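You operate a simulated robot arm through the tools that you are given. There is no shell and no other tool. Be economical: measure what you need, move in short steps, check, and stop when the job is done.

You are at the controls of a simulated robot arm. One attempt, no reset.

TASK
Fit the green relay in the green socket under the tail lid.
Fine: black terminal onto the grey pad first and back on the battery after; lid shut.

Only the result counts: the job must be done as asked and must still hold three seconds after the hand-in. Knocking over, shifting, dropping, spilling or breaking anything else fails it. A push-on lid holds only when it is set on centred and level and pressed home; a screw cap is set on level and turned clockwise until tight.

THE ROBOT
A 6-joint arm with a two-finger parallel gripper, fixed in place. Base frame: the origin is at the foot of the arm, x ahead of it, y to its left, z up. Units: mm, degrees, N and s.
With the tool pointing down near the work surface it reaches from about 100 to 840 mm from the base axis. Its first joint turns from -115.0 to 115.0 degrees. Payload 4.2 kg.
The TCP is the grasp point between the finger pads, 23 mm short of the fingertips. In the tool frame z runs along the fingers and y along their closing line. Largest opening 94 mm; finger width 38, thickness 10; the body of the gripper, 54 by 96 mm, starts 39 mm behind the TCP.
Orientation is that of the tool frame in the base frame, as a unit quaternion [w, x, y, z]. With the fingers straight down and closing along the base's y, the tool's x points along the base's -x, its y along +y and its z along -z.

THE INTERFACE
- The arm moves only by the tool servo_tool. Its argument "increments" is one flat list of numbers, 7 for each row, row after row: the shift along the base's x, y, z in units of 100 mm (1.0 is 100 mm), then the turn, a rotation vector about the base's x, y, z in units of 45 degrees (1.0 is 45 degrees), then the opening in per cent of the stroke, from 0 (shut) to 100 (fully open). In form: [x, y, z, rx, ry, rz, jaw, x, y, z, rx, ry, rz, jaw, ...]. A call has 1 to 8 rows; each row is the pose to reach, as a shift and turn from the pose commanded when the call began. A call with a number of a shift or a turn outside -1 to 1 is refused whole. Rows are played at 5 a second. More than 50 mm and 8.6 degrees between two rows, or a gripper value outside its range, and nothing of the call is played. Where a pose cannot be reached the arm comes as near as it can. A force on the tool above 90 N (or 10 N above the force at the start of the call, whichever is more), or a blocked arm, ends the call early, and 0.2 s more pass. Each finger travels about 108 mm/s and halts on what it meets, pressing with about 31 N; the grip force reading is that of the motor and also rises with nothing between the fingers. The clock runs only during rows and for 0.2 s after the last one: add rows that repeat a pose to give the fingers time. It gives the time, the measured TCP pose, the force on the tool (base axes), the opening and the grip force at its end, in the units of the frame above (readings bear some noise), with the torque about the TCP (base axes, N m) and any sound that the robot's microphone picked up.
- Cameras (640 x 400 px; columns grow to the right, rows downward): "scene" is fixed at [219.4, -664.1, 1342.1]; the picture's right is [0.58, -0.82, 0.00], its down [-0.58, -0.41, -0.70] and it looks along [0.57, 0.41, -0.71] (base axes); focal length 214 px, centre (320, 200). "wrist" rides on the gripper at [86, 16, -74] in the tool frame; the picture's right is [-0.18, 0.98, 0.00], its down [-0.58, -0.11, -0.81] and it looks along [-0.79, -0.15, 0.59] (tool axes); focal length 243 px, centre (320, 200). There is no depth. A picture from a camera that has moved, and an enlarged one, comes with that camera's place and axes in the base frame and with its lens. The place of the scene camera against the robot may be out by one fixed shift of up to 18 mm in any direction.
- get_image(camera): a new picture of that camera. No time passes.
- move_column(by): slides the trunk up (or, below 0, down) by that many mm; the arm rides with it, the base frame stays. It gives what a move gives, with no picture.
- zoom(camera, box): a new picture of the part [left, top, right, bottom] of that camera's present view, enlarged. No time passes.
- finish_job(): hands the job in; it is judged then, once.

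Work in short steps. Places have to be worked out from the pictures, the camera data and where the tool is seen: move nearer, look again, correct. Check each grasp and each placing, and mend what went wrong. You have 120 turns and 84 pictures in all, those below and enlarged ones among them. Open the gripper and draw the arm clear of the work before you hand the job in, unless the task says otherwise; then end with one line.

The tools are called after "Call:" by a JSON object that holds its "op" and its "data". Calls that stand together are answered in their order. servo_tool: Moves the arm, as the interface text tells. Its arguments: {"type":"object","properties":{"increments":{"type":"array","items":{"type":"number"}}},"required":["increments"]} The other tools are called the same way: move_column (by) slides the trunk up or down; get_image (camera) takes a picture; zoom (camera, box) takes an enlarged picture of a part of a camera's view; finish_job () hands the job in.

At the start:

```text
t: 0.0
ee_pos: [343.4, -365.0, 1269.0]
tcp_rot: [0.0, 0.0, 1.0, 0.0]
wrist_force: [-1.1, 0.8, -0.4]
torque: [-0.03, -0.02, -0.01]
grip_width: 94.2
gripper_force: 0.1
trunk travel left (down, up): [-725.0, 265.0]
```

scene: 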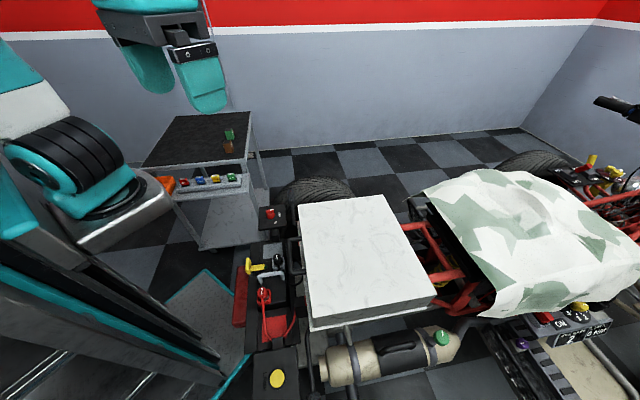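
wrist: 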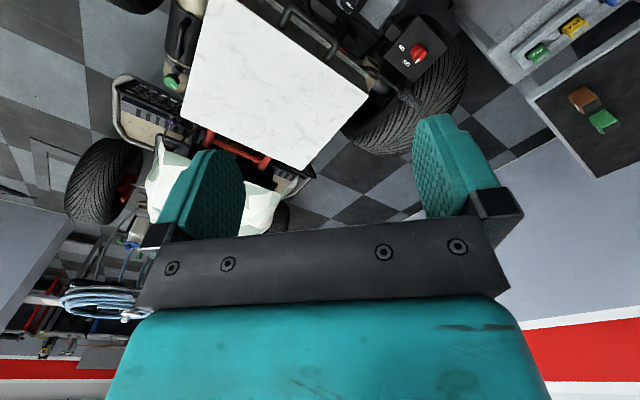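

I'll look more closely at the buggy's tail, the trolley and the battery area.

Call:
{"op": "zoom", "data": {"camera": "scene", "box": [220, 180, 480, 400]}}

Call:
{"op": "zoom", "data": {"camera": "scene", "box": [130, 90, 290, 220]}}

Call:
{"op": "zoom", "data": {"camera": "wrist", "box": [320, 0, 640, 180]}}

```text
1.82 times, centred on (350, 290) of scene
camera zoom: at [219.4, -664.1, 1342.1], right [0.58, -0.82, 0.0], down [-0.58, -0.41, -0.7], along [0.57, 0.41, -0.71], focal length 390 px, centre (266, 36)
```

zoom: 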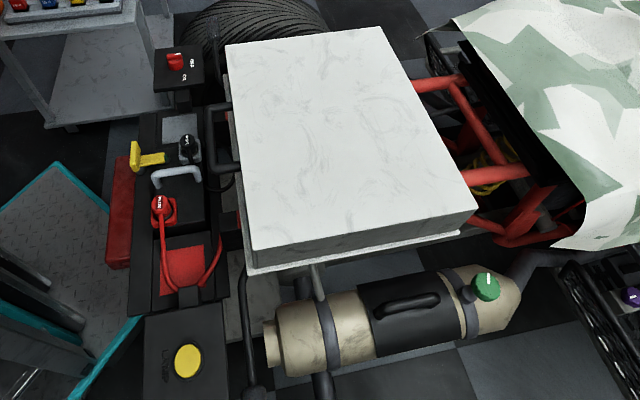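

```text
3.08 times, centred on (210, 155) of scene
camera zoom: at [219.4, -664.1, 1342.1], right [0.58, -0.82, 0.0], down [-0.58, -0.41, -0.7], along [0.57, 0.41, -0.71], focal length 660 px, centre (658, 338)
```

zoom: 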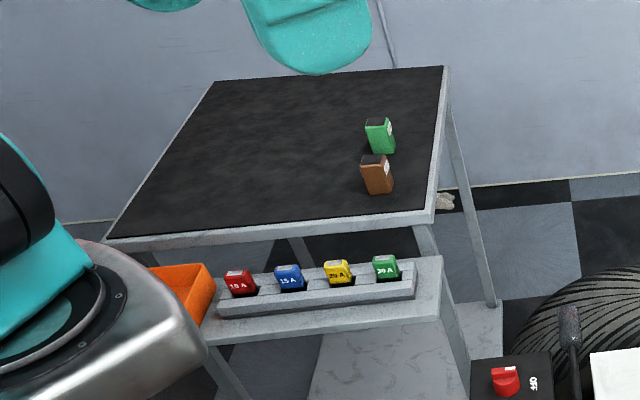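

```text
2.00 times, centred on (480, 90) of wrist
camera zoom: at [258.7, -351.1, 1343.8], right [0.18, 0.98, 0.0], down [0.58, -0.11, 0.81], along [0.79, -0.15, -0.59], focal length 485 px, centre (0, 420)
```

zoom: 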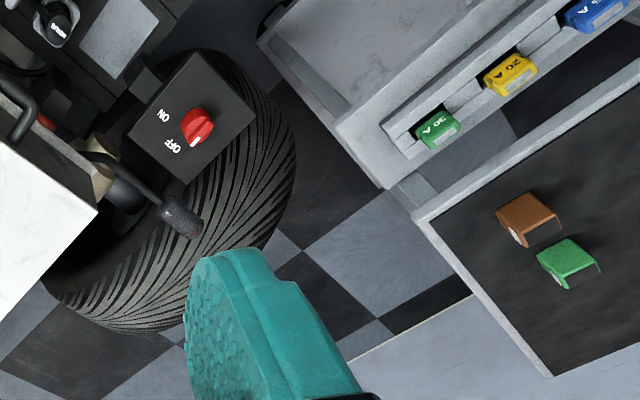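

Call:
{"op": "zoom", "data": {"camera": "wrist", "box": [100, 0, 420, 200]}}

Call:
{"op": "zoom", "data": {"camera": "scene", "box": [235, 195, 325, 255]}}

Call:
{"op": "zoom", "data": {"camera": "scene", "box": [230, 250, 330, 400]}}

Call:
{"op": "zoom", "data": {"camera": "scene", "box": [400, 100, 640, 400]}}

```text
2.00 times, centred on (260, 100) of wrist
camera zoom: at [258.7, -351.1, 1343.8], right [0.18, 0.98, 0.0], down [0.58, -0.11, 0.81], along [0.79, -0.15, -0.59], focal length 485 px, centre (440, 400)
```

zoom: 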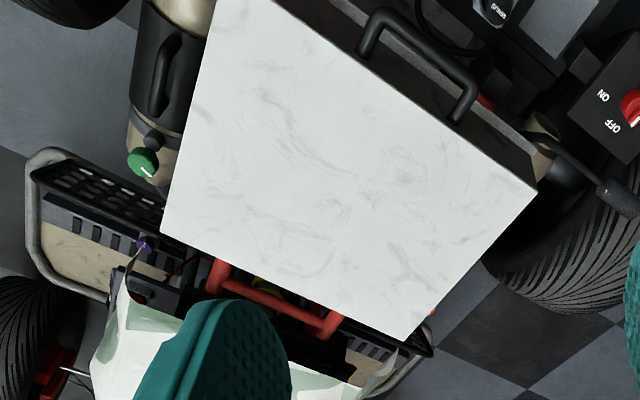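

```text
6.67 times, centred on (280, 225) of scene
camera zoom: at [219.4, -664.1, 1342.1], right [0.58, -0.82, 0.0], down [-0.58, -0.41, -0.7], along [0.57, 0.41, -0.71], focal length 1430 px, centre (587, 33)
```

zoom: 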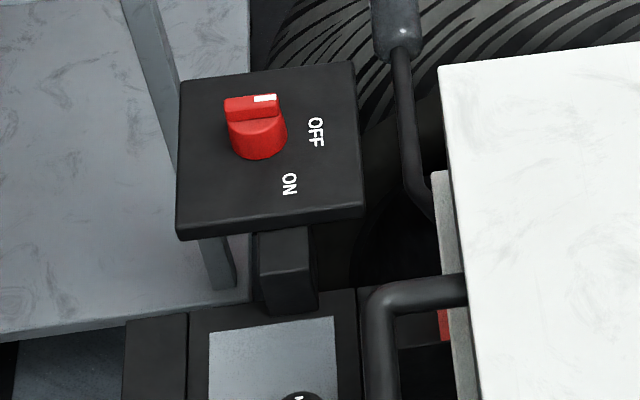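

```text
2.67 times, centred on (280, 325) of scene
camera zoom: at [219.4, -664.1, 1342.1], right [0.58, -0.82, 0.0], down [-0.58, -0.41, -0.7], along [0.57, 0.41, -0.71], focal length 572 px, centre (427, -133)
```

zoom: 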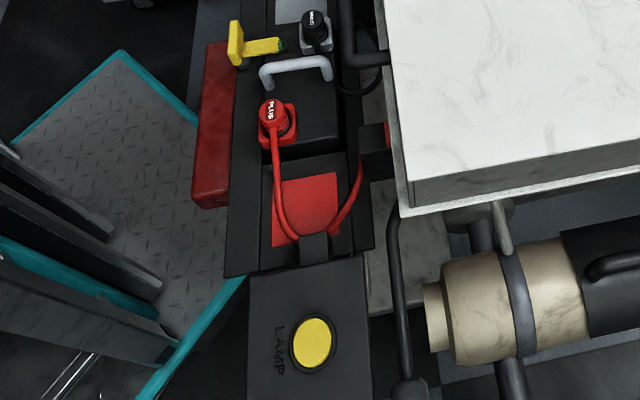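

```text
1.33 times, centred on (520, 250) of scene
camera zoom: at [219.4, -664.1, 1342.1], right [0.58, -0.82, 0.0], down [-0.58, -0.41, -0.7], along [0.57, 0.41, -0.71], focal length 286 px, centre (53, 133)
```

zoom: 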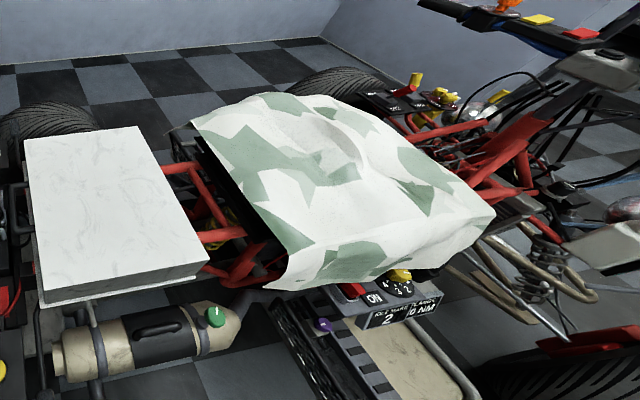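

Estimates by triangulation: black terminal about (438,-323,670), green relay about (755,280,813). I'll lower the trunk so the wrist camera is over the battery area.

Call:
{"op": "move_column", "data": {"by": -350}}

Call:
{"op": "get_image", "data": {"camera": "wrist"}}

Call:
{"op": "get_image", "data": {"camera": "scene"}}

```text
t: 3.4
ee_pos: [345.1, -367.1, 918.8]
tcp_rot: [0.001, 0.0, 1.0, 0.001]
wrist_force: [-0.1, -0.3, 0.2]
torque: [0.03, 0.02, 0.04]
grip_width: 94.1
gripper_force: 0.1
trunk travel left (down, up): [-375.0, 615.0]
```

```text
74 pictures are left
camera wrist: at [258.7, -351.1, 993.8], right [0.18, 0.98, 0.0], down [0.58, -0.11, 0.81], along [0.79, -0.15, -0.59], focal length 243 px, centre (320, 200)
```

wrist: 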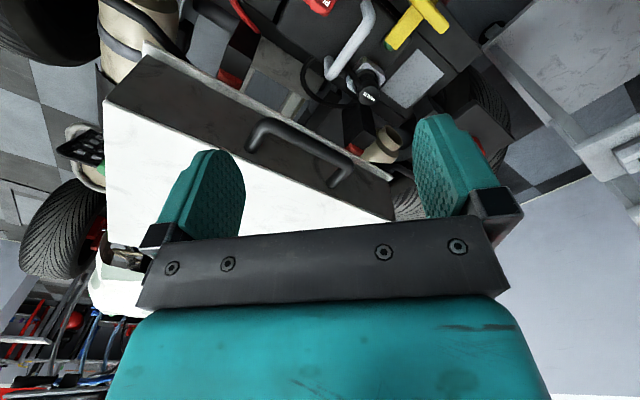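

```text
73 pictures are left
```

scene: 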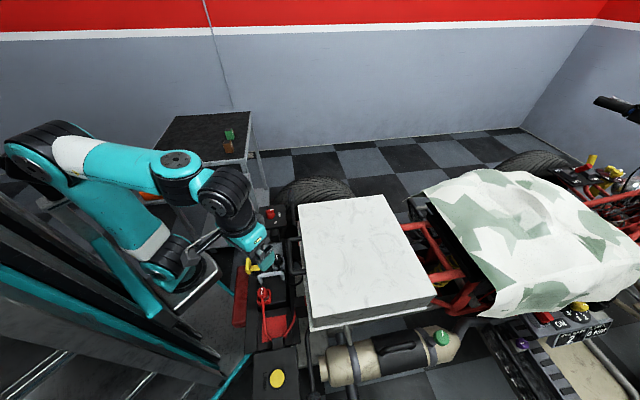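

Call:
{"op": "zoom", "data": {"camera": "wrist", "box": [290, 0, 450, 130]}}

Call:
{"op": "zoom", "data": {"camera": "scene", "box": [235, 235, 325, 295]}}

```text
3.08 times, centred on (370, 65) of wrist
camera zoom: at [258.7, -351.1, 993.8], right [0.18, 0.98, 0.0], down [0.58, -0.11, 0.81], along [0.79, -0.15, -0.59], focal length 746 px, centre (166, 615)
```

zoom: 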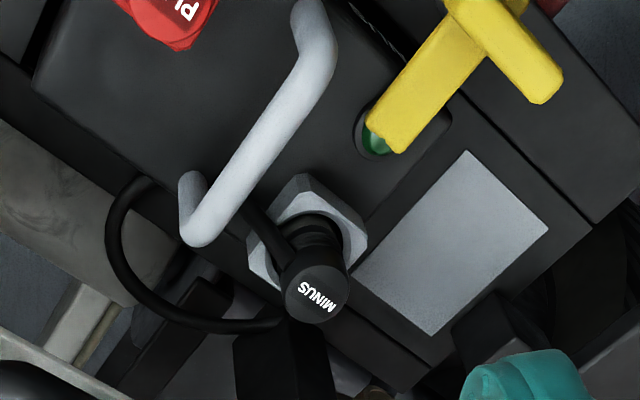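

```text
6.67 times, centred on (280, 265) of scene
camera zoom: at [219.4, -664.1, 1342.1], right [0.58, -0.82, 0.0], down [-0.58, -0.41, -0.7], along [0.57, 0.41, -0.71], focal length 1430 px, centre (587, -233)
```

zoom: 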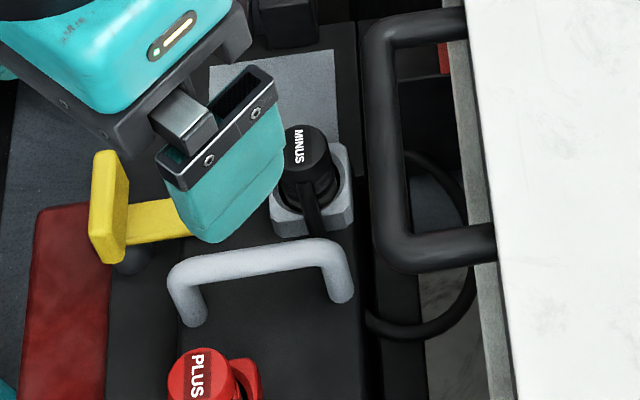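

Cap of the MINUS terminal is near (434,-324,695), and the car axes run at about 45°. I'll turn the gripper 45° (so it closes along the car's length) and hover over the cap.

Call:
{"op": "servo_tool", "data": {"increments": [0.15, 0.07, -0.1, 0, 0, 0.17, 94, 0.3, 0.14, -0.3, 0, 0, 0.34, 80, 0.45, 0.21, -0.5, 0, 0, 0.51, 70, 0.6, 0.3, -0.7, 0, 0, 0.68, 65, 0.75, 0.37, -0.85, 0, 0, 0.85, 65, 0.89, 0.43, -1.0, 0, 0, 1.0, 65, 0.89, 0.43, -1.0, 0, 0, 1.0, 65]}}

Call:
{"op": "get_image", "data": {"camera": "wrist"}}

```text
t: 5.0
ee_pos: [434.2, -324.1, 820.5]
tcp_rot: [0.0, -0.384, 0.924, 0.0]
wrist_force: [-0.6, 0.5, 0.1]
torque: [0.0, 0.0, -0.01]
grip_width: 61.1
gripper_force: 0.0
trunk travel left (down, up): [-375.0, 615.0]
```

```text
70 pictures are left
camera wrist: at [363.3, -375.2, 894.0], right [-0.57, 0.82, 0.0], down [0.49, 0.33, 0.81], along [0.66, 0.46, -0.59], focal length 243 px, centre (320, 200)
```

wrist: 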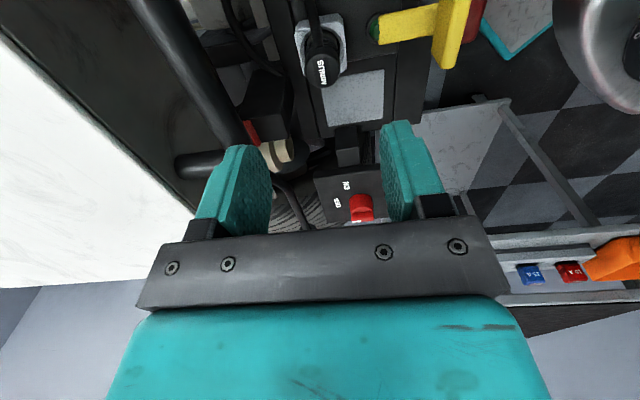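

Call:
{"op": "zoom", "data": {"camera": "wrist", "box": [250, 0, 450, 140]}}

```text
2.86 times, centred on (350, 70) of wrist
camera zoom: at [363.3, -375.2, 894.0], right [-0.57, 0.82, 0.0], down [0.49, 0.33, 0.81], along [0.66, 0.46, -0.59], focal length 693 px, centre (234, 571)
```

zoom: 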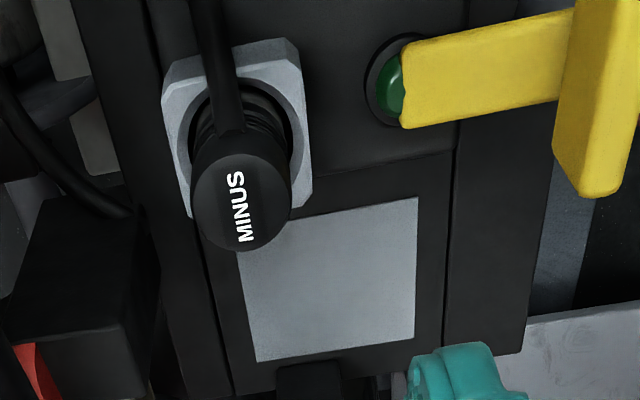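

Cap top about (429,-325.5,719), grey block top about 680, pad about (480,-242,608). I'll shift over the cap axis, descend part way and check.

Call:
{"op": "servo_tool", "data": {"increments": [-0.06, 0, -0.3, 0, 0, 0, 65, -0.06, 0, -0.65, 0, 0, 0, 65, -0.06, 0, -0.65, 0, 0, 0, 65]}}

Call:
{"op": "zoom", "data": {"camera": "wrist", "box": [180, 40, 460, 240]}}

Call:
{"op": "zoom", "data": {"camera": "scene", "box": [225, 215, 335, 295]}}

```text
t: 5.4
ee_pos: [435.1, -326.9, 814.1]
tcp_rot: [0.009, -0.385, 0.923, -0.021]
wrist_force: [-11.9, 17.2, 49.0]
torque: [-1.06, -0.91, 0.03]
grip_width: 52.9
gripper_force: 0.1
trunk travel left (down, up): [-375.0, 615.0]
stopped in row 1: the force on the tool passed its limit at 122 N (the readings are from after the stop); the commanded pose is now the measured one
```

```text
2.00 times, centred on (320, 140) of wrist
camera zoom: at [362.5, -375.6, 887.7], right [-0.57, 0.82, -0.04], down [0.46, 0.36, 0.81], along [0.68, 0.44, -0.58], focal length 485 px, centre (320, 320)
```

zoom: 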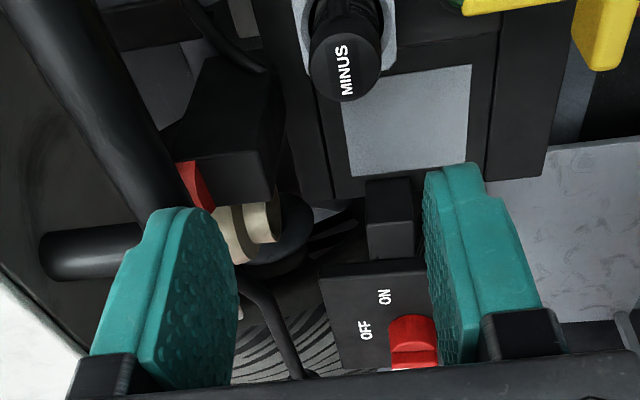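

```text
5.00 times, centred on (280, 255) of scene
camera zoom: at [219.4, -664.1, 1342.1], right [0.58, -0.82, 0.0], down [-0.58, -0.41, -0.7], along [0.57, 0.41, -0.71], focal length 1072 px, centre (520, -75)
```

zoom: 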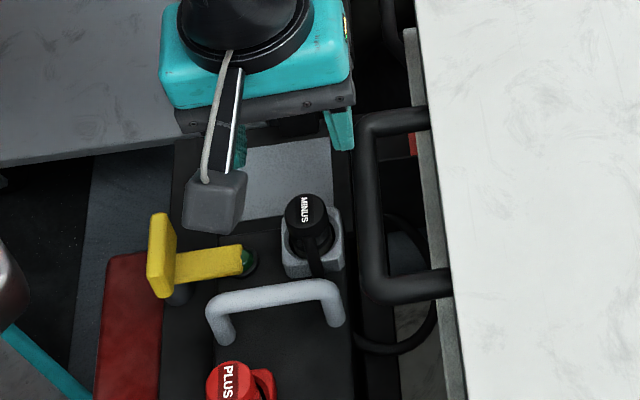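

The front finger brushed the lid handle's bar (about z 785, inner edge some 40 mm ahead of the cap). I'll lift, narrow the opening, move back from the bar with a slight lean, and try again.

Call:
{"op": "servo_tool", "data": {"increments": [-0.04, 0.02, 0.3, 0, 0, 0, 55, -0.11, 0.06, 0.3, -0.04, -0.04, 0, 49, -0.11, 0.06, 0.1, -0.04, -0.04, 0, 49, -0.11, 0.06, -0.25, -0.04, -0.04, 0, 49, -0.11, 0.06, -0.25, -0.04, -0.04, 0, 49]}}

Call:
{"op": "zoom", "data": {"camera": "wrist", "box": [180, 40, 460, 240]}}

Call:
{"op": "zoom", "data": {"camera": "scene", "box": [225, 215, 335, 295]}}

```text
t: 6.6
ee_pos: [422.6, -321.0, 785.0]
tcp_rot: [0.015, -0.385, 0.922, -0.037]
wrist_force: [0.1, -0.5, 0.7]
torque: [0.01, 0.0, 0.0]
grip_width: 45.7
gripper_force: 0.0
trunk travel left (down, up): [-375.0, 615.0]
```

```text
2.00 times, centred on (320, 140) of wrist
camera zoom: at [348.0, -368.1, 857.7], right [-0.57, 0.82, -0.08], down [0.44, 0.38, 0.81], along [0.7, 0.43, -0.58], focal length 485 px, centre (320, 320)
```

zoom: 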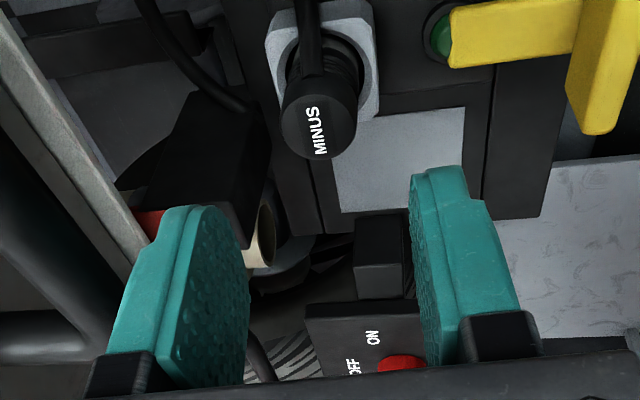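

```text
5.00 times, centred on (280, 255) of scene
camera zoom: at [219.4, -664.1, 1342.1], right [0.58, -0.82, 0.0], down [-0.58, -0.41, -0.7], along [0.57, 0.41, -0.71], focal length 1072 px, centre (520, -75)
```

zoom: 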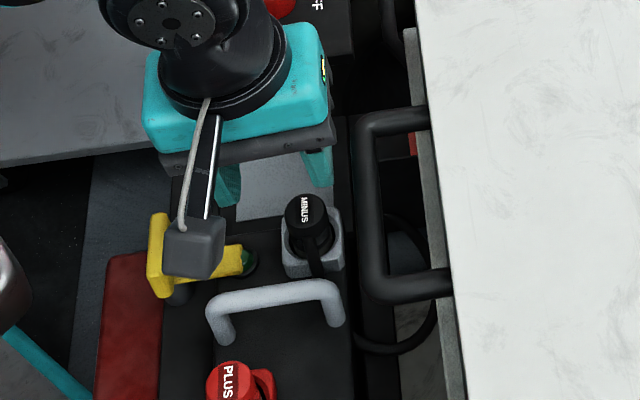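

Cap still at about (428,-326.5), and TCP is offset about 8 mm to the rear as planned. Descending to grip the top 24 mm of the cap.

Call:
{"op": "servo_tool", "data": {"increments": [0, 0, -0.2, 0, 0, 0, 49, 0, 0, -0.4, 0, 0, 0, 49, 0, 0, -0.55, 0, 0, 0, 49, 0, 0, -0.67, 0, 0, 0, 49, 0, 0, -0.67, 0, 0, 0, 49]}}

Call:
{"op": "get_image", "data": {"camera": "wrist"}}

Call:
{"op": "zoom", "data": {"camera": "scene", "box": [225, 215, 335, 295]}}

```text
t: 7.8
ee_pos: [426.2, -321.5, 717.0]
tcp_rot: [0.015, -0.385, 0.922, -0.037]
wrist_force: [-0.5, -0.2, 0.4]
torque: [0.01, -0.01, -0.01]
grip_width: 46.2
gripper_force: 0.0
trunk travel left (down, up): [-375.0, 615.0]
```

```text
64 pictures are left
camera wrist: at [350.3, -368.6, 789.2], right [-0.57, 0.82, -0.08], down [0.44, 0.38, 0.81], along [0.7, 0.43, -0.58], focal length 243 px, centre (320, 200)
```

wrist: 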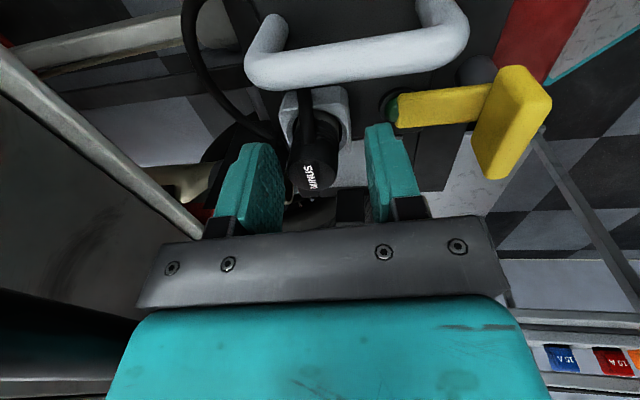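

```text
5.00 times, centred on (280, 255) of scene
camera zoom: at [219.4, -664.1, 1342.1], right [0.58, -0.82, 0.0], down [-0.58, -0.41, -0.7], along [0.57, 0.41, -0.71], focal length 1072 px, centre (520, -75)
```

zoom: 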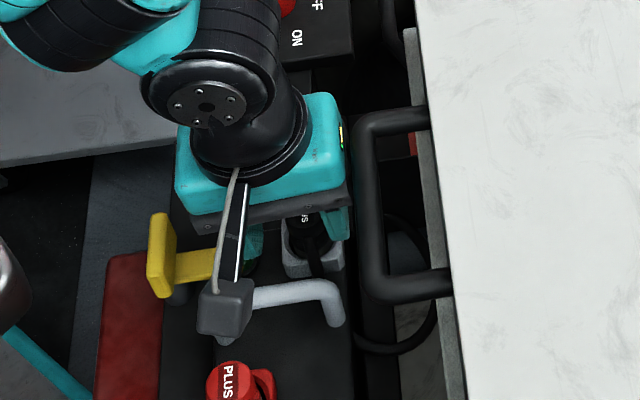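

The cap is between the fingers, no contact. Closing.

Call:
{"op": "servo_tool", "data": {"increments": [0, 0, 0, 0, 0, 0, 35, 0, 0, 0, 0, 0, 0, 20, 0, 0, 0, 0, 0, 0, 10, 0, 0, 0, 0, 0, 0, 10]}}

Call:
{"op": "zoom", "data": {"camera": "wrist", "box": [180, 40, 460, 240]}}

```text
t: 8.8
ee_pos: [425.7, -322.2, 716.3]
tcp_rot: [0.015, -0.385, 0.922, -0.038]
wrist_force: [4.5, -3.7, 3.2]
torque: [-0.16, -0.23, -0.05]
grip_width: 26.7
gripper_force: 31.6
trunk travel left (down, up): [-375.0, 615.0]
```

```text
2.00 times, centred on (320, 140) of wrist
camera zoom: at [350.5, -368.8, 789.5], right [-0.57, 0.82, -0.08], down [0.44, 0.38, 0.81], along [0.7, 0.43, -0.58], focal length 485 px, centre (320, 320)
```

zoom: 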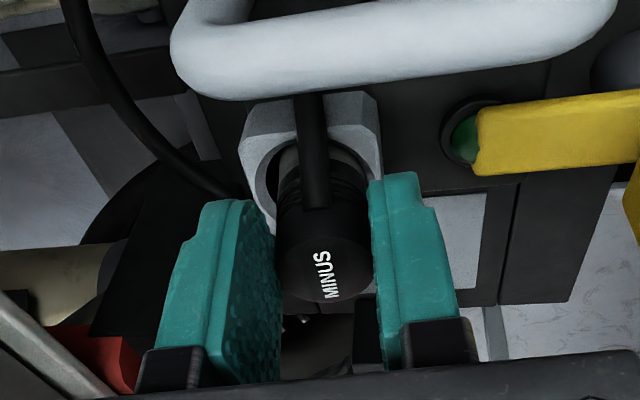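

Gripped (26.7 mm, 31 N). Lifting straight up a little.

Call:
{"op": "servo_tool", "data": {"increments": [0, 0, 0.1, 0, 0, 0, 10, 0, 0, 0.2, 0, 0, 0, 10, 0, 0, 0.35, 0, 0, 0, 10, 0, 0, 0.5, 0, 0, 0, 10, 0, 0, 0.5, 0, 0, 0, 10]}}

Call:
{"op": "get_image", "data": {"camera": "wrist"}}

```text
t: 10.0
ee_pos: [424.5, -323.0, 768.3]
tcp_rot: [0.016, -0.385, 0.922, -0.036]
wrist_force: [-0.5, 0.0, -1.4]
torque: [-0.03, 0.01, -0.01]
grip_width: 26.8
gripper_force: 30.5
trunk travel left (down, up): [-375.0, 615.0]
```

```text
61 pictures are left
camera wrist: at [348.6, -368.9, 840.5], right [-0.57, 0.82, -0.08], down [0.44, 0.38, 0.81], along [0.7, 0.43, -0.58], focal length 243 px, centre (320, 200)
```

wrist: 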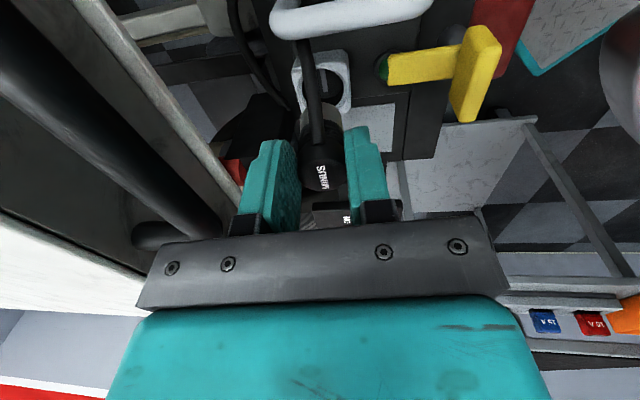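

Call:
{"op": "zoom", "data": {"camera": "wrist", "box": [240, 30, 440, 230]}}

Call:
{"op": "zoom", "data": {"camera": "scene", "box": [225, 215, 335, 295]}}

```text
2.00 times, centred on (340, 130) of wrist
camera zoom: at [348.6, -368.9, 840.5], right [-0.57, 0.82, -0.08], down [0.44, 0.38, 0.81], along [0.7, 0.43, -0.58], focal length 485 px, centre (280, 340)
```

zoom: 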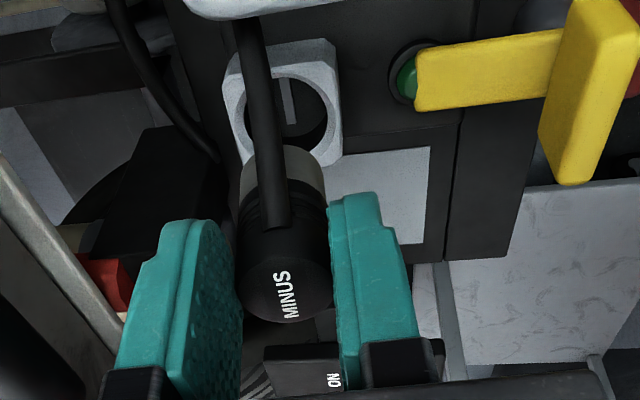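

```text
5.00 times, centred on (280, 255) of scene
camera zoom: at [219.4, -664.1, 1342.1], right [0.58, -0.82, 0.0], down [-0.58, -0.41, -0.7], along [0.57, 0.41, -0.71], focal length 1072 px, centre (520, -75)
```

zoom: 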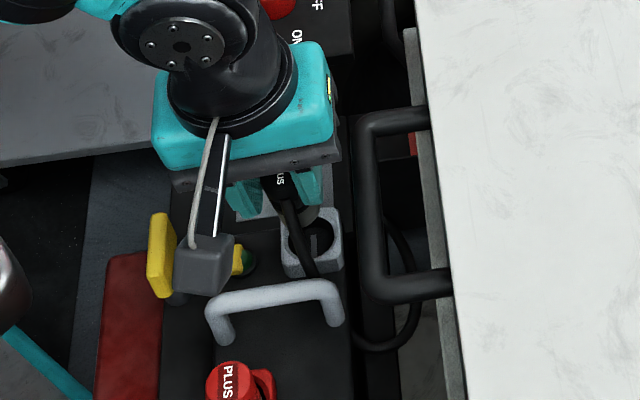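

Plug is free: about 48 mm long, bottom now near z 722. Pad centre is near (483,-240) at z about 612; I'll carry it over the pad and start lowering.

Call:
{"op": "servo_tool", "data": {"increments": [0.2, 0.28, 0, 0, 0, 0, 10, 0.4, 0.56, 0, 0, 0, 0, 10, 0.595, 0.84, 0, 0, 0, 0, 10, 0.595, 0.84, -0.25, 0, 0, 0, 10, 0.595, 0.84, -0.5, 0, 0, 0, 10, 0.595, 0.84, -0.75, 0, 0, 0, 10, 0.595, 0.84, -0.75, 0, 0, 0, 10]}}

Call:
{"op": "get_image", "data": {"camera": "wrist"}}

Call:
{"op": "zoom", "data": {"camera": "scene", "box": [225, 215, 335, 295]}}

```text
t: 11.6
ee_pos: [484.9, -236.2, 691.5]
tcp_rot: [0.016, -0.385, 0.922, -0.037]
wrist_force: [0.5, 0.2, -0.7]
torque: [0.01, -0.03, 0.0]
grip_width: 26.5
gripper_force: 31.3
trunk travel left (down, up): [-375.0, 615.0]
```

```text
58 pictures are left
camera wrist: at [409.9, -283.4, 764.8], right [-0.57, 0.82, -0.08], down [0.44, 0.38, 0.81], along [0.7, 0.43, -0.58], focal length 243 px, centre (320, 200)
```

wrist: 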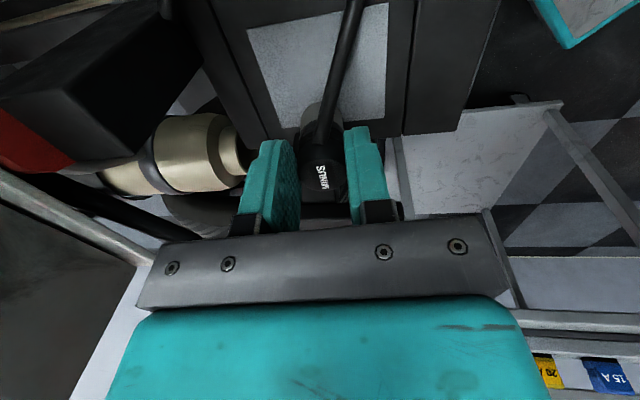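

```text
5.00 times, centred on (280, 255) of scene
camera zoom: at [219.4, -664.1, 1342.1], right [0.58, -0.82, 0.0], down [-0.58, -0.41, -0.7], along [0.57, 0.41, -0.71], focal length 1072 px, centre (520, -75)
```

zoom: 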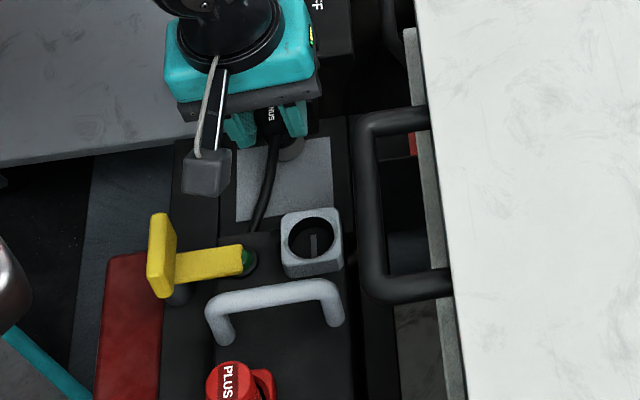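

Plug is above the pad, about 20+ mm up. Lowering in small steps, watching for contact.

Call:
{"op": "servo_tool", "data": {"increments": [-0.02, -0.02, -0.1, 0, 0, 0, 10, -0.02, -0.02, -0.18, 0, 0, 0, 10, -0.02, -0.02, -0.18, 0, 0, 0, 10]}}

Call:
{"op": "zoom", "data": {"camera": "scene", "box": [245, 215, 315, 265]}}

```text
t: 12.4
ee_pos: [481.6, -238.9, 676.1]
tcp_rot: [0.017, -0.384, 0.922, -0.039]
wrist_force: [6.1, -0.2, 25.8]
torque: [0.21, -0.33, -0.04]
grip_width: 26.7
gripper_force: 31.4
trunk travel left (down, up): [-375.0, 615.0]
```

```text
8.00 times, centred on (280, 240) of scene
camera zoom: at [219.4, -664.1, 1342.1], right [0.58, -0.82, 0.0], down [-0.58, -0.41, -0.7], along [0.57, 0.41, -0.71], focal length 1716 px, centre (640, -120)
```

zoom: 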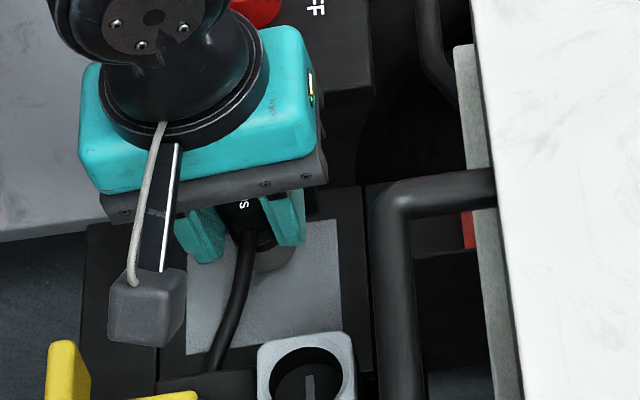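

Contact at TCP z 676 (pad about 629). I'll lift 2 mm, straighten the lean, touch down again, and release.

Call:
{"op": "servo_tool", "data": {"increments": [0, 0, 0.04, 0, 0, 0, 10, 0, 0, 0.04, 0.07, 0.07, 0, 10, 0, 0, 0.01, 0.07, 0.07, 0, 10, 0, 0, 0.01, 0.07, 0.07, 0, 10]}}

```text
t: 13.4
ee_pos: [484.7, -238.5, 675.1]
tcp_rot: [0.0, -0.385, 0.923, 0.0]
wrist_force: [-0.3, -0.1, -1.3]
torque: [-0.04, 0.01, -0.01]
grip_width: 26.6
gripper_force: 30.7
trunk travel left (down, up): [-375.0, 615.0]
```

Call:
{"op": "servo_tool", "data": {"increments": [0, 0, -0.015, 0, 0, 0, 10, 0, 0, -0.025, 0, 0, 0, 10, 0, 0, -0.025, 0, 0, 0, 10]}}

Call:
{"op": "zoom", "data": {"camera": "wrist", "box": [240, 0, 440, 200]}}

```text
t: 14.2
ee_pos: [483.9, -238.3, 674.9]
tcp_rot: [0.002, -0.385, 0.923, -0.002]
wrist_force: [1.8, -1.1, 34.5]
torque: [0.22, -0.19, -0.03]
grip_width: 26.8
gripper_force: 30.8
trunk travel left (down, up): [-375.0, 615.0]
```

```text
2.00 times, centred on (340, 100) of wrist
camera zoom: at [411.1, -289.7, 748.8], right [-0.57, 0.82, -0.01], down [0.48, 0.34, 0.81], along [0.67, 0.46, -0.59], focal length 485 px, centre (280, 400)
```

zoom: 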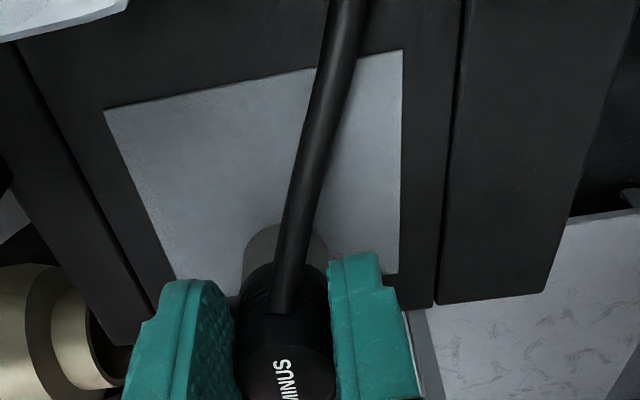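

It sits about 12 mm off centre toward the far edge; I'll lift slightly, shift 8 mm nearer, set it down and release.

Call:
{"op": "servo_tool", "data": {"increments": [0, 0, 0.05, 0, 0, 0, 10, -0.06, -0.06, 0.05, 0, 0, 0, 10, -0.06, -0.06, 0.02, 0, 0, 0, 10, -0.06, -0.06, 0.005, 0, 0, 0, 10, -0.06, -0.06, 0.005, 0, 0, 0, 10]}}

```text
t: 15.4
ee_pos: [476.8, -244.7, 674.7]
tcp_rot: [0.001, -0.386, 0.922, -0.001]
wrist_force: [-7.1, 6.3, 39.0]
torque: [0.61, 0.23, 0.08]
grip_width: 26.7
gripper_force: 30.9
trunk travel left (down, up): [-375.0, 615.0]
```

Call:
{"op": "servo_tool", "data": {"increments": [0, 0, 0.008, 0, 0, 0, 10, 0, 0, 0.008, 0, 0, 0, 30, 0, 0, 0.008, 0, 0, 0, 36, 0, 0, 0.008, 0, 0, 0, 46, 0, 0, 0.008, 0, 0, 0, 46, 0, 0, 0.2, 0, 0, 0, 46, 0, 0, 0.5, 0, 0, 0, 46, 0, 0, 0.9, 0, 0, 0, 46]}}

Call:
{"op": "get_image", "data": {"camera": "wrist"}}

Call:
{"op": "get_image", "data": {"camera": "scene"}}

```text
t: 17.2
ee_pos: [474.0, -246.4, 761.9]
tcp_rot: [0.001, -0.384, 0.923, 0.0]
wrist_force: [0.5, -0.1, 0.3]
torque: [0.01, -0.02, -0.02]
grip_width: 43.1
gripper_force: 0.1
trunk travel left (down, up): [-375.0, 615.0]
```

```text
54 pictures are left
camera wrist: at [403.4, -297.9, 837.4], right [-0.57, 0.82, 0.0], down [0.49, 0.34, 0.81], along [0.66, 0.46, -0.59], focal length 243 px, centre (320, 200)
```

wrist: 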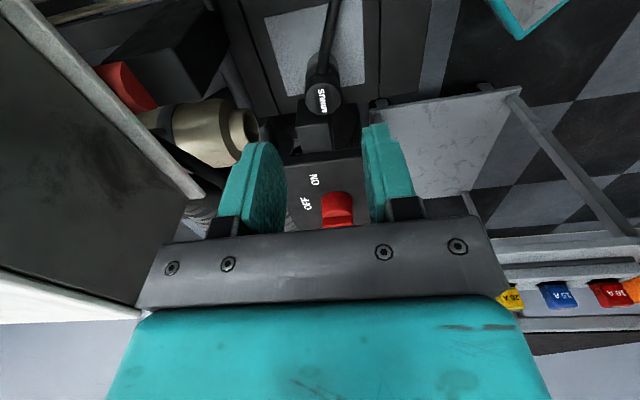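

```text
53 pictures are left
```

scene: 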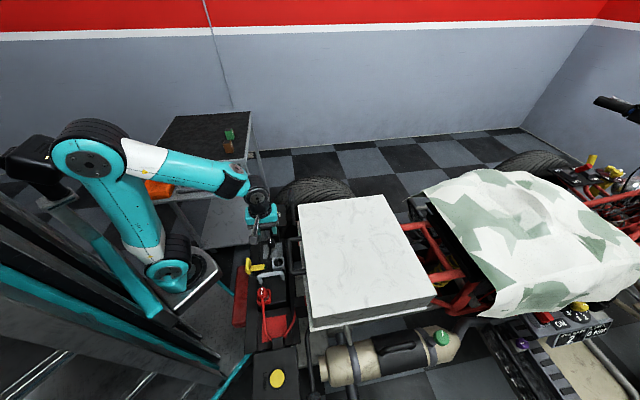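

Terminal stands on the grey pad. Now the lid handle (bar near f-line (429,-404), z≈785). I'll retreat up, pitch the tool 45° toward the car's front, and look at the handle from the side.

Call:
{"op": "servo_tool", "data": {"increments": [0, 0, 0.4, 0, 0, 0, 46, -0.1, -0.1, 0.7, -0.07, -0.07, 0, 46, -0.3, -0.3, 0.9, -0.18, -0.18, 0, 46, -0.55, -0.55, 1, -0.3, -0.3, 0, 40, -0.8, -0.8, 1, -0.43, -0.43, 0, 40, -1, -1, 1, -0.55, -0.55, 0, 40, -1, -1, 1, -0.64, -0.64, 0, 40, -1, -1, 1, -0.708, -0.706, 0, 40]}}

Call:
{"op": "get_image", "data": {"camera": "wrist"}}

Call:
{"op": "get_image", "data": {"camera": "scene"}}

```text
t: 19.0
ee_pos: [380.5, -374.9, 849.4]
tcp_rot: [0.146, -0.357, 0.851, -0.356]
wrist_force: [0.0, -0.1, 0.6]
torque: [-0.01, 0.03, -0.03]
grip_width: 37.7
gripper_force: 0.1
out of reach, approached as far as the arm can: row 4, 5, 6, 7, 8
trunk travel left (down, up): [-375.0, 615.0]
```

```text
52 pictures are left
camera wrist: at [275.1, -392.5, 890.9], right [-0.36, 0.62, -0.7], down [0.06, 0.76, 0.64], along [0.93, 0.19, -0.31], focal length 243 px, centre (320, 200)
```

wrist: 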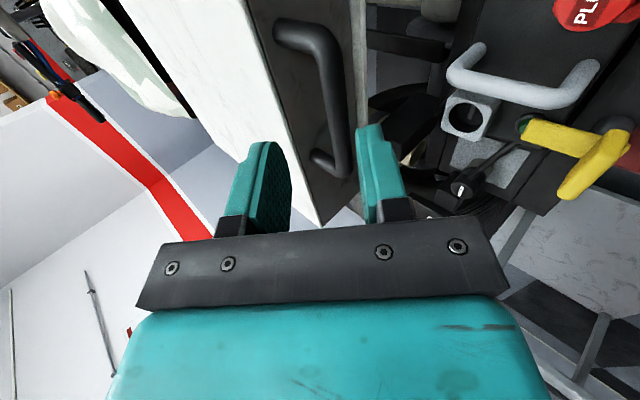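

```text
51 pictures are left
```

scene: 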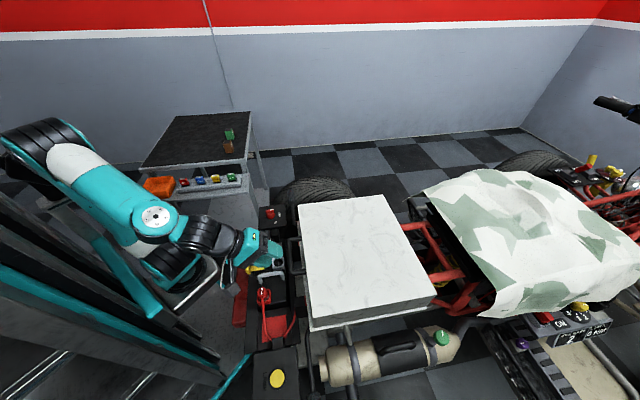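

The tool is pitched 45° and the handle bar is in clear view: roughly f≈588, z≈787, centred near l≈27 (car axes). I'll step toward it and check.

Call:
{"op": "servo_tool", "data": {"increments": [0.15, 0.01, -0.1, 0, 0, 0, 36, 0.3, 0.02, -0.28, 0, 0, 0, 32, 0.3, 0.02, -0.28, 0, 0, 0, 32]}}

Call:
{"op": "get_image", "data": {"camera": "wrist"}}

```text
t: 19.8
ee_pos: [410.8, -372.2, 821.3]
tcp_rot: [0.145, -0.355, 0.852, -0.355]
wrist_force: [-1.6, 0.1, -0.2]
torque: [0.01, -0.02, -0.01]
grip_width: 30.0
gripper_force: 0.1
trunk travel left (down, up): [-375.0, 615.0]
```

```text
50 pictures are left
camera wrist: at [305.7, -388.8, 862.9], right [-0.37, 0.62, -0.7], down [0.06, 0.76, 0.64], along [0.93, 0.19, -0.32], focal length 243 px, centre (320, 200)
```

wrist: 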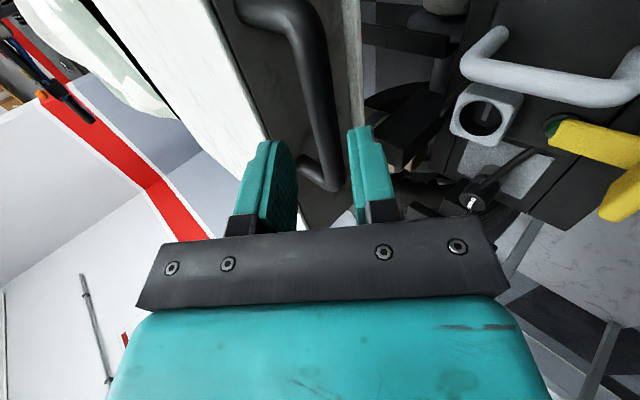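

Bar confirmed at f≈587.5, z≈787. Moving in so that the bar is just beyond the TCP.

Call:
{"op": "servo_tool", "data": {"increments": [0.07, -0.07, -0.1, 0, 0, 0, 32, 0.14, -0.14, -0.2, 0, 0, 0, 32, 0.2, -0.2, -0.285, 0, 0, 0, 32, 0.2, -0.2, -0.285, 0, 0, 0, 32]}}

Call:
{"op": "zoom", "data": {"camera": "wrist", "box": [180, 20, 460, 240]}}

Call:
{"op": "zoom", "data": {"camera": "scene", "box": [225, 215, 335, 295]}}

```text
t: 20.8
ee_pos: [432.2, -392.9, 791.0]
tcp_rot: [0.145, -0.356, 0.852, -0.355]
wrist_force: [-0.5, -0.1, 0.8]
torque: [-0.01, 0.0, 0.04]
grip_width: 30.7
gripper_force: 0.0
trunk travel left (down, up): [-375.0, 615.0]
```

```text
1.82 times, centred on (320, 130) of wrist
camera zoom: at [326.1, -410.3, 833.2], right [-0.36, 0.62, -0.7], down [0.06, 0.76, 0.64], along [0.93, 0.19, -0.32], focal length 441 px, centre (320, 327)
```

zoom: 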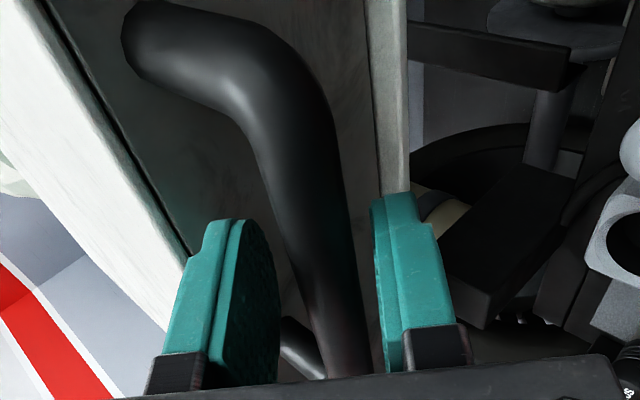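

```text
5.00 times, centred on (280, 255) of scene
camera zoom: at [219.4, -664.1, 1342.1], right [0.58, -0.82, 0.0], down [-0.58, -0.41, -0.7], along [0.57, 0.41, -0.71], focal length 1072 px, centre (520, -75)
```

zoom: 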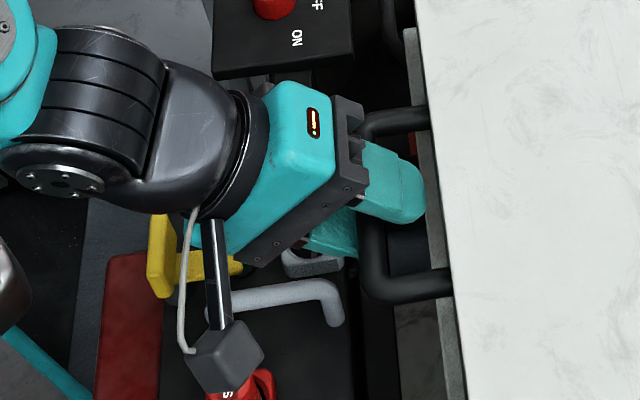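

The bar lies between the fingers, nearer the lower one. Closing.

Call:
{"op": "servo_tool", "data": {"increments": [0, 0, 0, 0, 0, 0, 20, 0, 0, 0, 0, 0, 0, 8, 0, 0, 0, 0, 0, 0, 5, 0, 0, 0, 0, 0, 0, 5]}}

```text
t: 21.8
ee_pos: [430.9, -392.7, 791.1]
tcp_rot: [0.146, -0.355, 0.853, -0.355]
wrist_force: [-7.8, 9.8, -1.5]
torque: [0.65, -0.42, -0.66]
grip_width: 15.9
gripper_force: 45.1
trunk travel left (down, up): [-375.0, 615.0]
```

Bar gripped (15.9 mm). Raising a little to feel how the lid moves.

Call:
{"op": "servo_tool", "data": {"increments": [0, 0, 0.05, 0, 0, 0, 5, 0, 0, 0.1, 0, 0, 0, 5, 0.01, -0.01, 0.2, 0, 0, 0, 5, 0.01, -0.01, 0.2, 0, 0, 0, 5]}}

Call:
{"op": "get_image", "data": {"camera": "scene"}}

```text
t: 22.8
ee_pos: [434.3, -394.4, 810.8]
tcp_rot: [0.146, -0.355, 0.852, -0.356]
wrist_force: [14.9, -24.2, -8.3]
torque: [0.46, -0.47, -0.81]
grip_width: 15.7
gripper_force: 45.4
trunk travel left (down, up): [-375.0, 615.0]
```

```text
47 pictures are left
```

scene: 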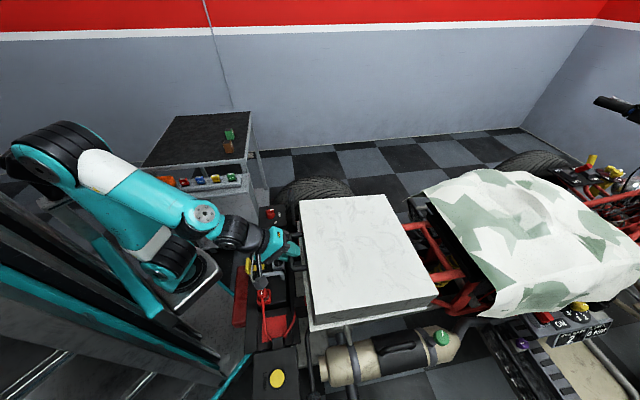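

The lid is hinged at the front and rising; the pull on the tool shows it wants to arc forward. Following an arc with the hinge low at about f 930, z 722.

Call:
{"op": "servo_tool", "data": {"increments": [0.059, -0.059, 0.19, 0, 0, 0, 5, 0.107, -0.107, 0.385, 0, 0, 0, 5, 0.161, -0.161, 0.57, 0, 0, 0, 5, 0.222, -0.223, 0.75, 0, 0, 0, 5, 0.293, -0.294, 0.93, 0, 0, 0, 5, 0.293, -0.294, 0.93, 0, 0, 0, 5]}}

Call:
{"op": "get_image", "data": {"camera": "scene"}}

```text
t: 24.2
ee_pos: [461.4, -422.0, 904.1]
tcp_rot: [0.144, -0.354, 0.853, -0.357]
wrist_force: [-28.0, -5.6, 7.5]
torque: [0.02, 0.08, -0.9]
grip_width: 15.7
gripper_force: 45.0
trunk travel left (down, up): [-375.0, 615.0]
```

```text
46 pictures are left
```

scene: 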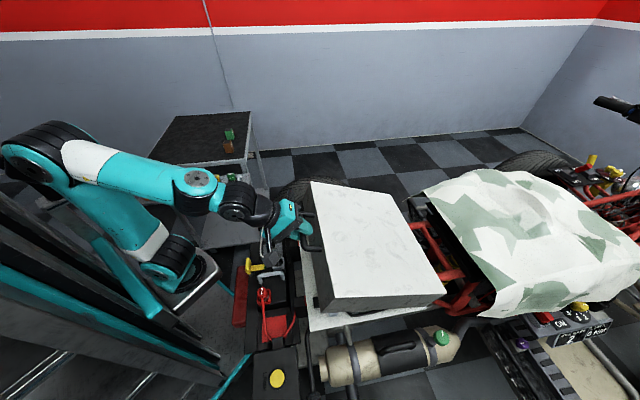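

Call:
{"op": "servo_tool", "data": {"increments": [0.098, -0.138, 0.255, 0, 0, 0, 5, 0.22, -0.281, 0.494, 0, 0, 0, 5, 0.367, -0.429, 0.715, 0, 0, 0, 5, 0.528, -0.589, 0.918, 0, 0, 0, 5, 0.528, -0.589, 0.918, 0, 0, 0, 5]}}

Call:
{"op": "get_image", "data": {"camera": "scene"}}

```text
t: 25.4
ee_pos: [518.8, -477.2, 999.4]
tcp_rot: [0.147, -0.359, 0.85, -0.356]
wrist_force: [17.1, 24.5, 3.1]
torque: [1.34, -1.42, -0.46]
grip_width: 15.7
gripper_force: 44.9
trunk travel left (down, up): [-375.0, 615.0]
```

```text
45 pictures are left
```

scene: 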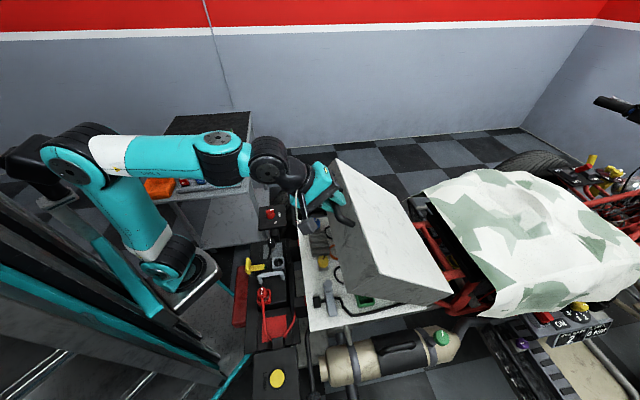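

Call:
{"op": "servo_tool", "data": {"increments": [0.19, -0.153, 0.182, 0, 0, 0, 5, 0.375, -0.336, 0.342, 0, 0, 0, 5, 0.566, -0.528, 0.479, 0, 0, 0, 5, 0.766, -0.728, 0.591, 0, 0, 0, 5, 0.766, -0.728, 0.591, 0, 0, 0, 5]}}

Call:
{"op": "get_image", "data": {"camera": "scene"}}

```text
t: 26.6
ee_pos: [591.8, -552.0, 1057.7]
tcp_rot: [0.146, -0.356, 0.852, -0.356]
wrist_force: [12.2, 15.9, 10.3]
torque: [0.66, -0.78, -0.98]
grip_width: 15.9
gripper_force: 45.2
trunk travel left (down, up): [-375.0, 615.0]
```

```text
44 pictures are left
```

scene: 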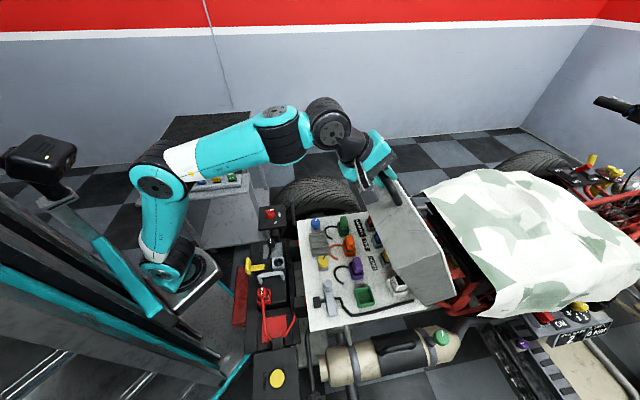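

Call:
{"op": "servo_tool", "data": {"increments": [0.226, -0.187, 0.09, 0, 0, 0, 5, 0.437, -0.398, 0.149, 0, 0, 0, 5, 0.65, -0.612, 0.185, 0, 0, 0, 5, 0.864, -0.827, 0.195, 0, 0, 0, 5, 0.864, -0.827, 0.195, 0, 0, 0, 5]}}

Call:
{"op": "get_image", "data": {"camera": "scene"}}

```text
t: 27.8
ee_pos: [636.4, -599.1, 1064.3]
tcp_rot: [0.151, -0.353, 0.846, -0.37]
wrist_force: [-8.1, 8.9, 69.8]
torque: [1.95, -1.38, -0.41]
grip_width: 15.5
gripper_force: 44.7
out of reach, approached as far as the arm can: row 2, 3, 4, 5
trunk travel left (down, up): [-375.0, 615.0]
```

```text
43 pictures are left
```

scene: 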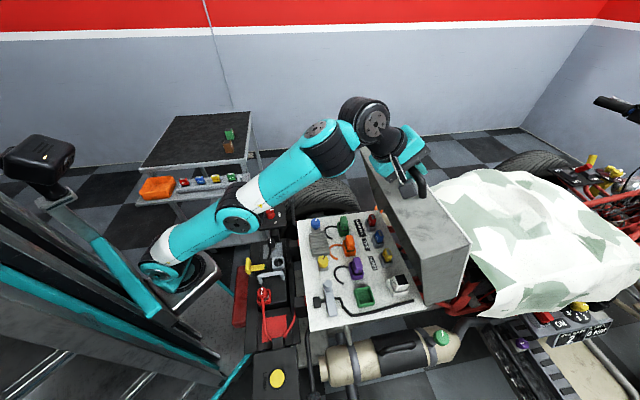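

The arm is at its reach with the lid at about 70°. I'll flatten the tool pitch (gaining reach) while pushing the handle on past 75–80° so that the lid goes over centre.

Call:
{"op": "servo_tool", "data": {"increments": [0, 0, 0.05, -0.12, -0.12, 0, 5, 0.071, -0.071, 0.07, -0.24, -0.24, 0, 5, 0.155, -0.156, 0.09, -0.35, -0.35, 0, 5, 0.24, -0.24, 0.1, -0.393, -0.392, 0, 5, 0.318, -0.319, 0.1, -0.393, -0.392, 0, 5, 0.378, -0.379, 0.09, -0.393, -0.392, 0, 5, 0.378, -0.379, 0.09, -0.393, -0.392, 0, 5]}}

Call:
{"op": "get_image", "data": {"camera": "scene"}}

```text
t: 29.4
ee_pos: [689.4, -657.8, 1074.7]
tcp_rot: [0.218, -0.313, 0.752, -0.537]
wrist_force: [13.1, 10.8, 35.4]
torque: [1.13, -0.32, -0.73]
grip_width: 15.5
gripper_force: 44.9
out of reach, approached as far as the arm can: row 1, 2, 3, 4, 5, 6, 7
trunk travel left (down, up): [-375.0, 615.0]
```

```text
42 pictures are left
```

scene: 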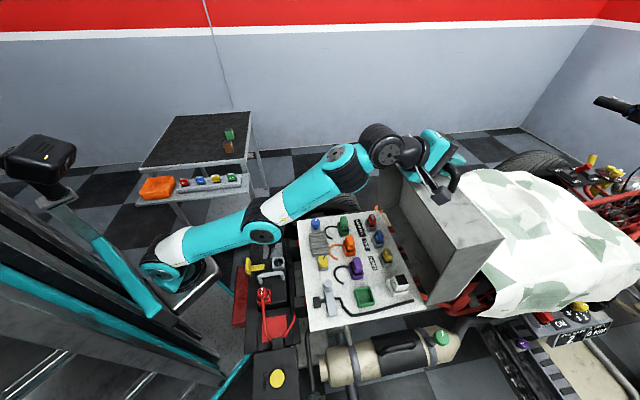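

Lid at about 84°. Opening the fingers just slightly to see whether the lid stays on its own.

Call:
{"op": "servo_tool", "data": {"increments": [0, 0, 0, 0, 0, 0, 20, 0, 0, 0, 0, 0, 0, 32, 0, 0, 0, 0, 0, 0, 32, 0, 0, 0, 0, 0, 0, 32, 0, 0, 0, 0, 0, 0, 32]}}

Call:
{"op": "zoom", "data": {"camera": "scene", "box": [290, 110, 530, 310]}}

Call:
{"op": "get_image", "data": {"camera": "wrist"}}

```text
t: 30.6
ee_pos: [687.9, -661.4, 1071.2]
tcp_rot: [0.218, -0.313, 0.755, -0.534]
wrist_force: [-12.1, -10.9, 23.9]
torque: [-0.09, -0.04, -0.14]
grip_width: 23.5
gripper_force: 0.0
trunk travel left (down, up): [-375.0, 615.0]
```

```text
2.00 times, centred on (410, 210) of scene
camera zoom: at [219.4, -664.1, 1342.1], right [0.58, -0.82, 0.0], down [-0.58, -0.41, -0.7], along [0.57, 0.41, -0.71], focal length 429 px, centre (140, 180)
```

zoom: 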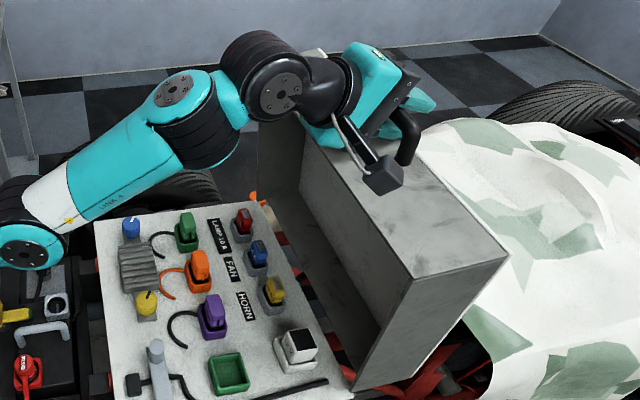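

```text
40 pictures are left
camera wrist: at [574.2, -669.4, 1081.5], right [-0.11, 0.36, -0.93], down [-0.1, 0.92, 0.37], along [0.99, 0.13, -0.06], focal length 243 px, centre (320, 200)
```

wrist: 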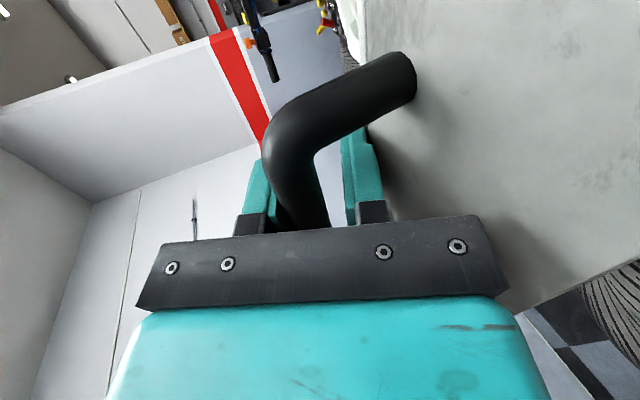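

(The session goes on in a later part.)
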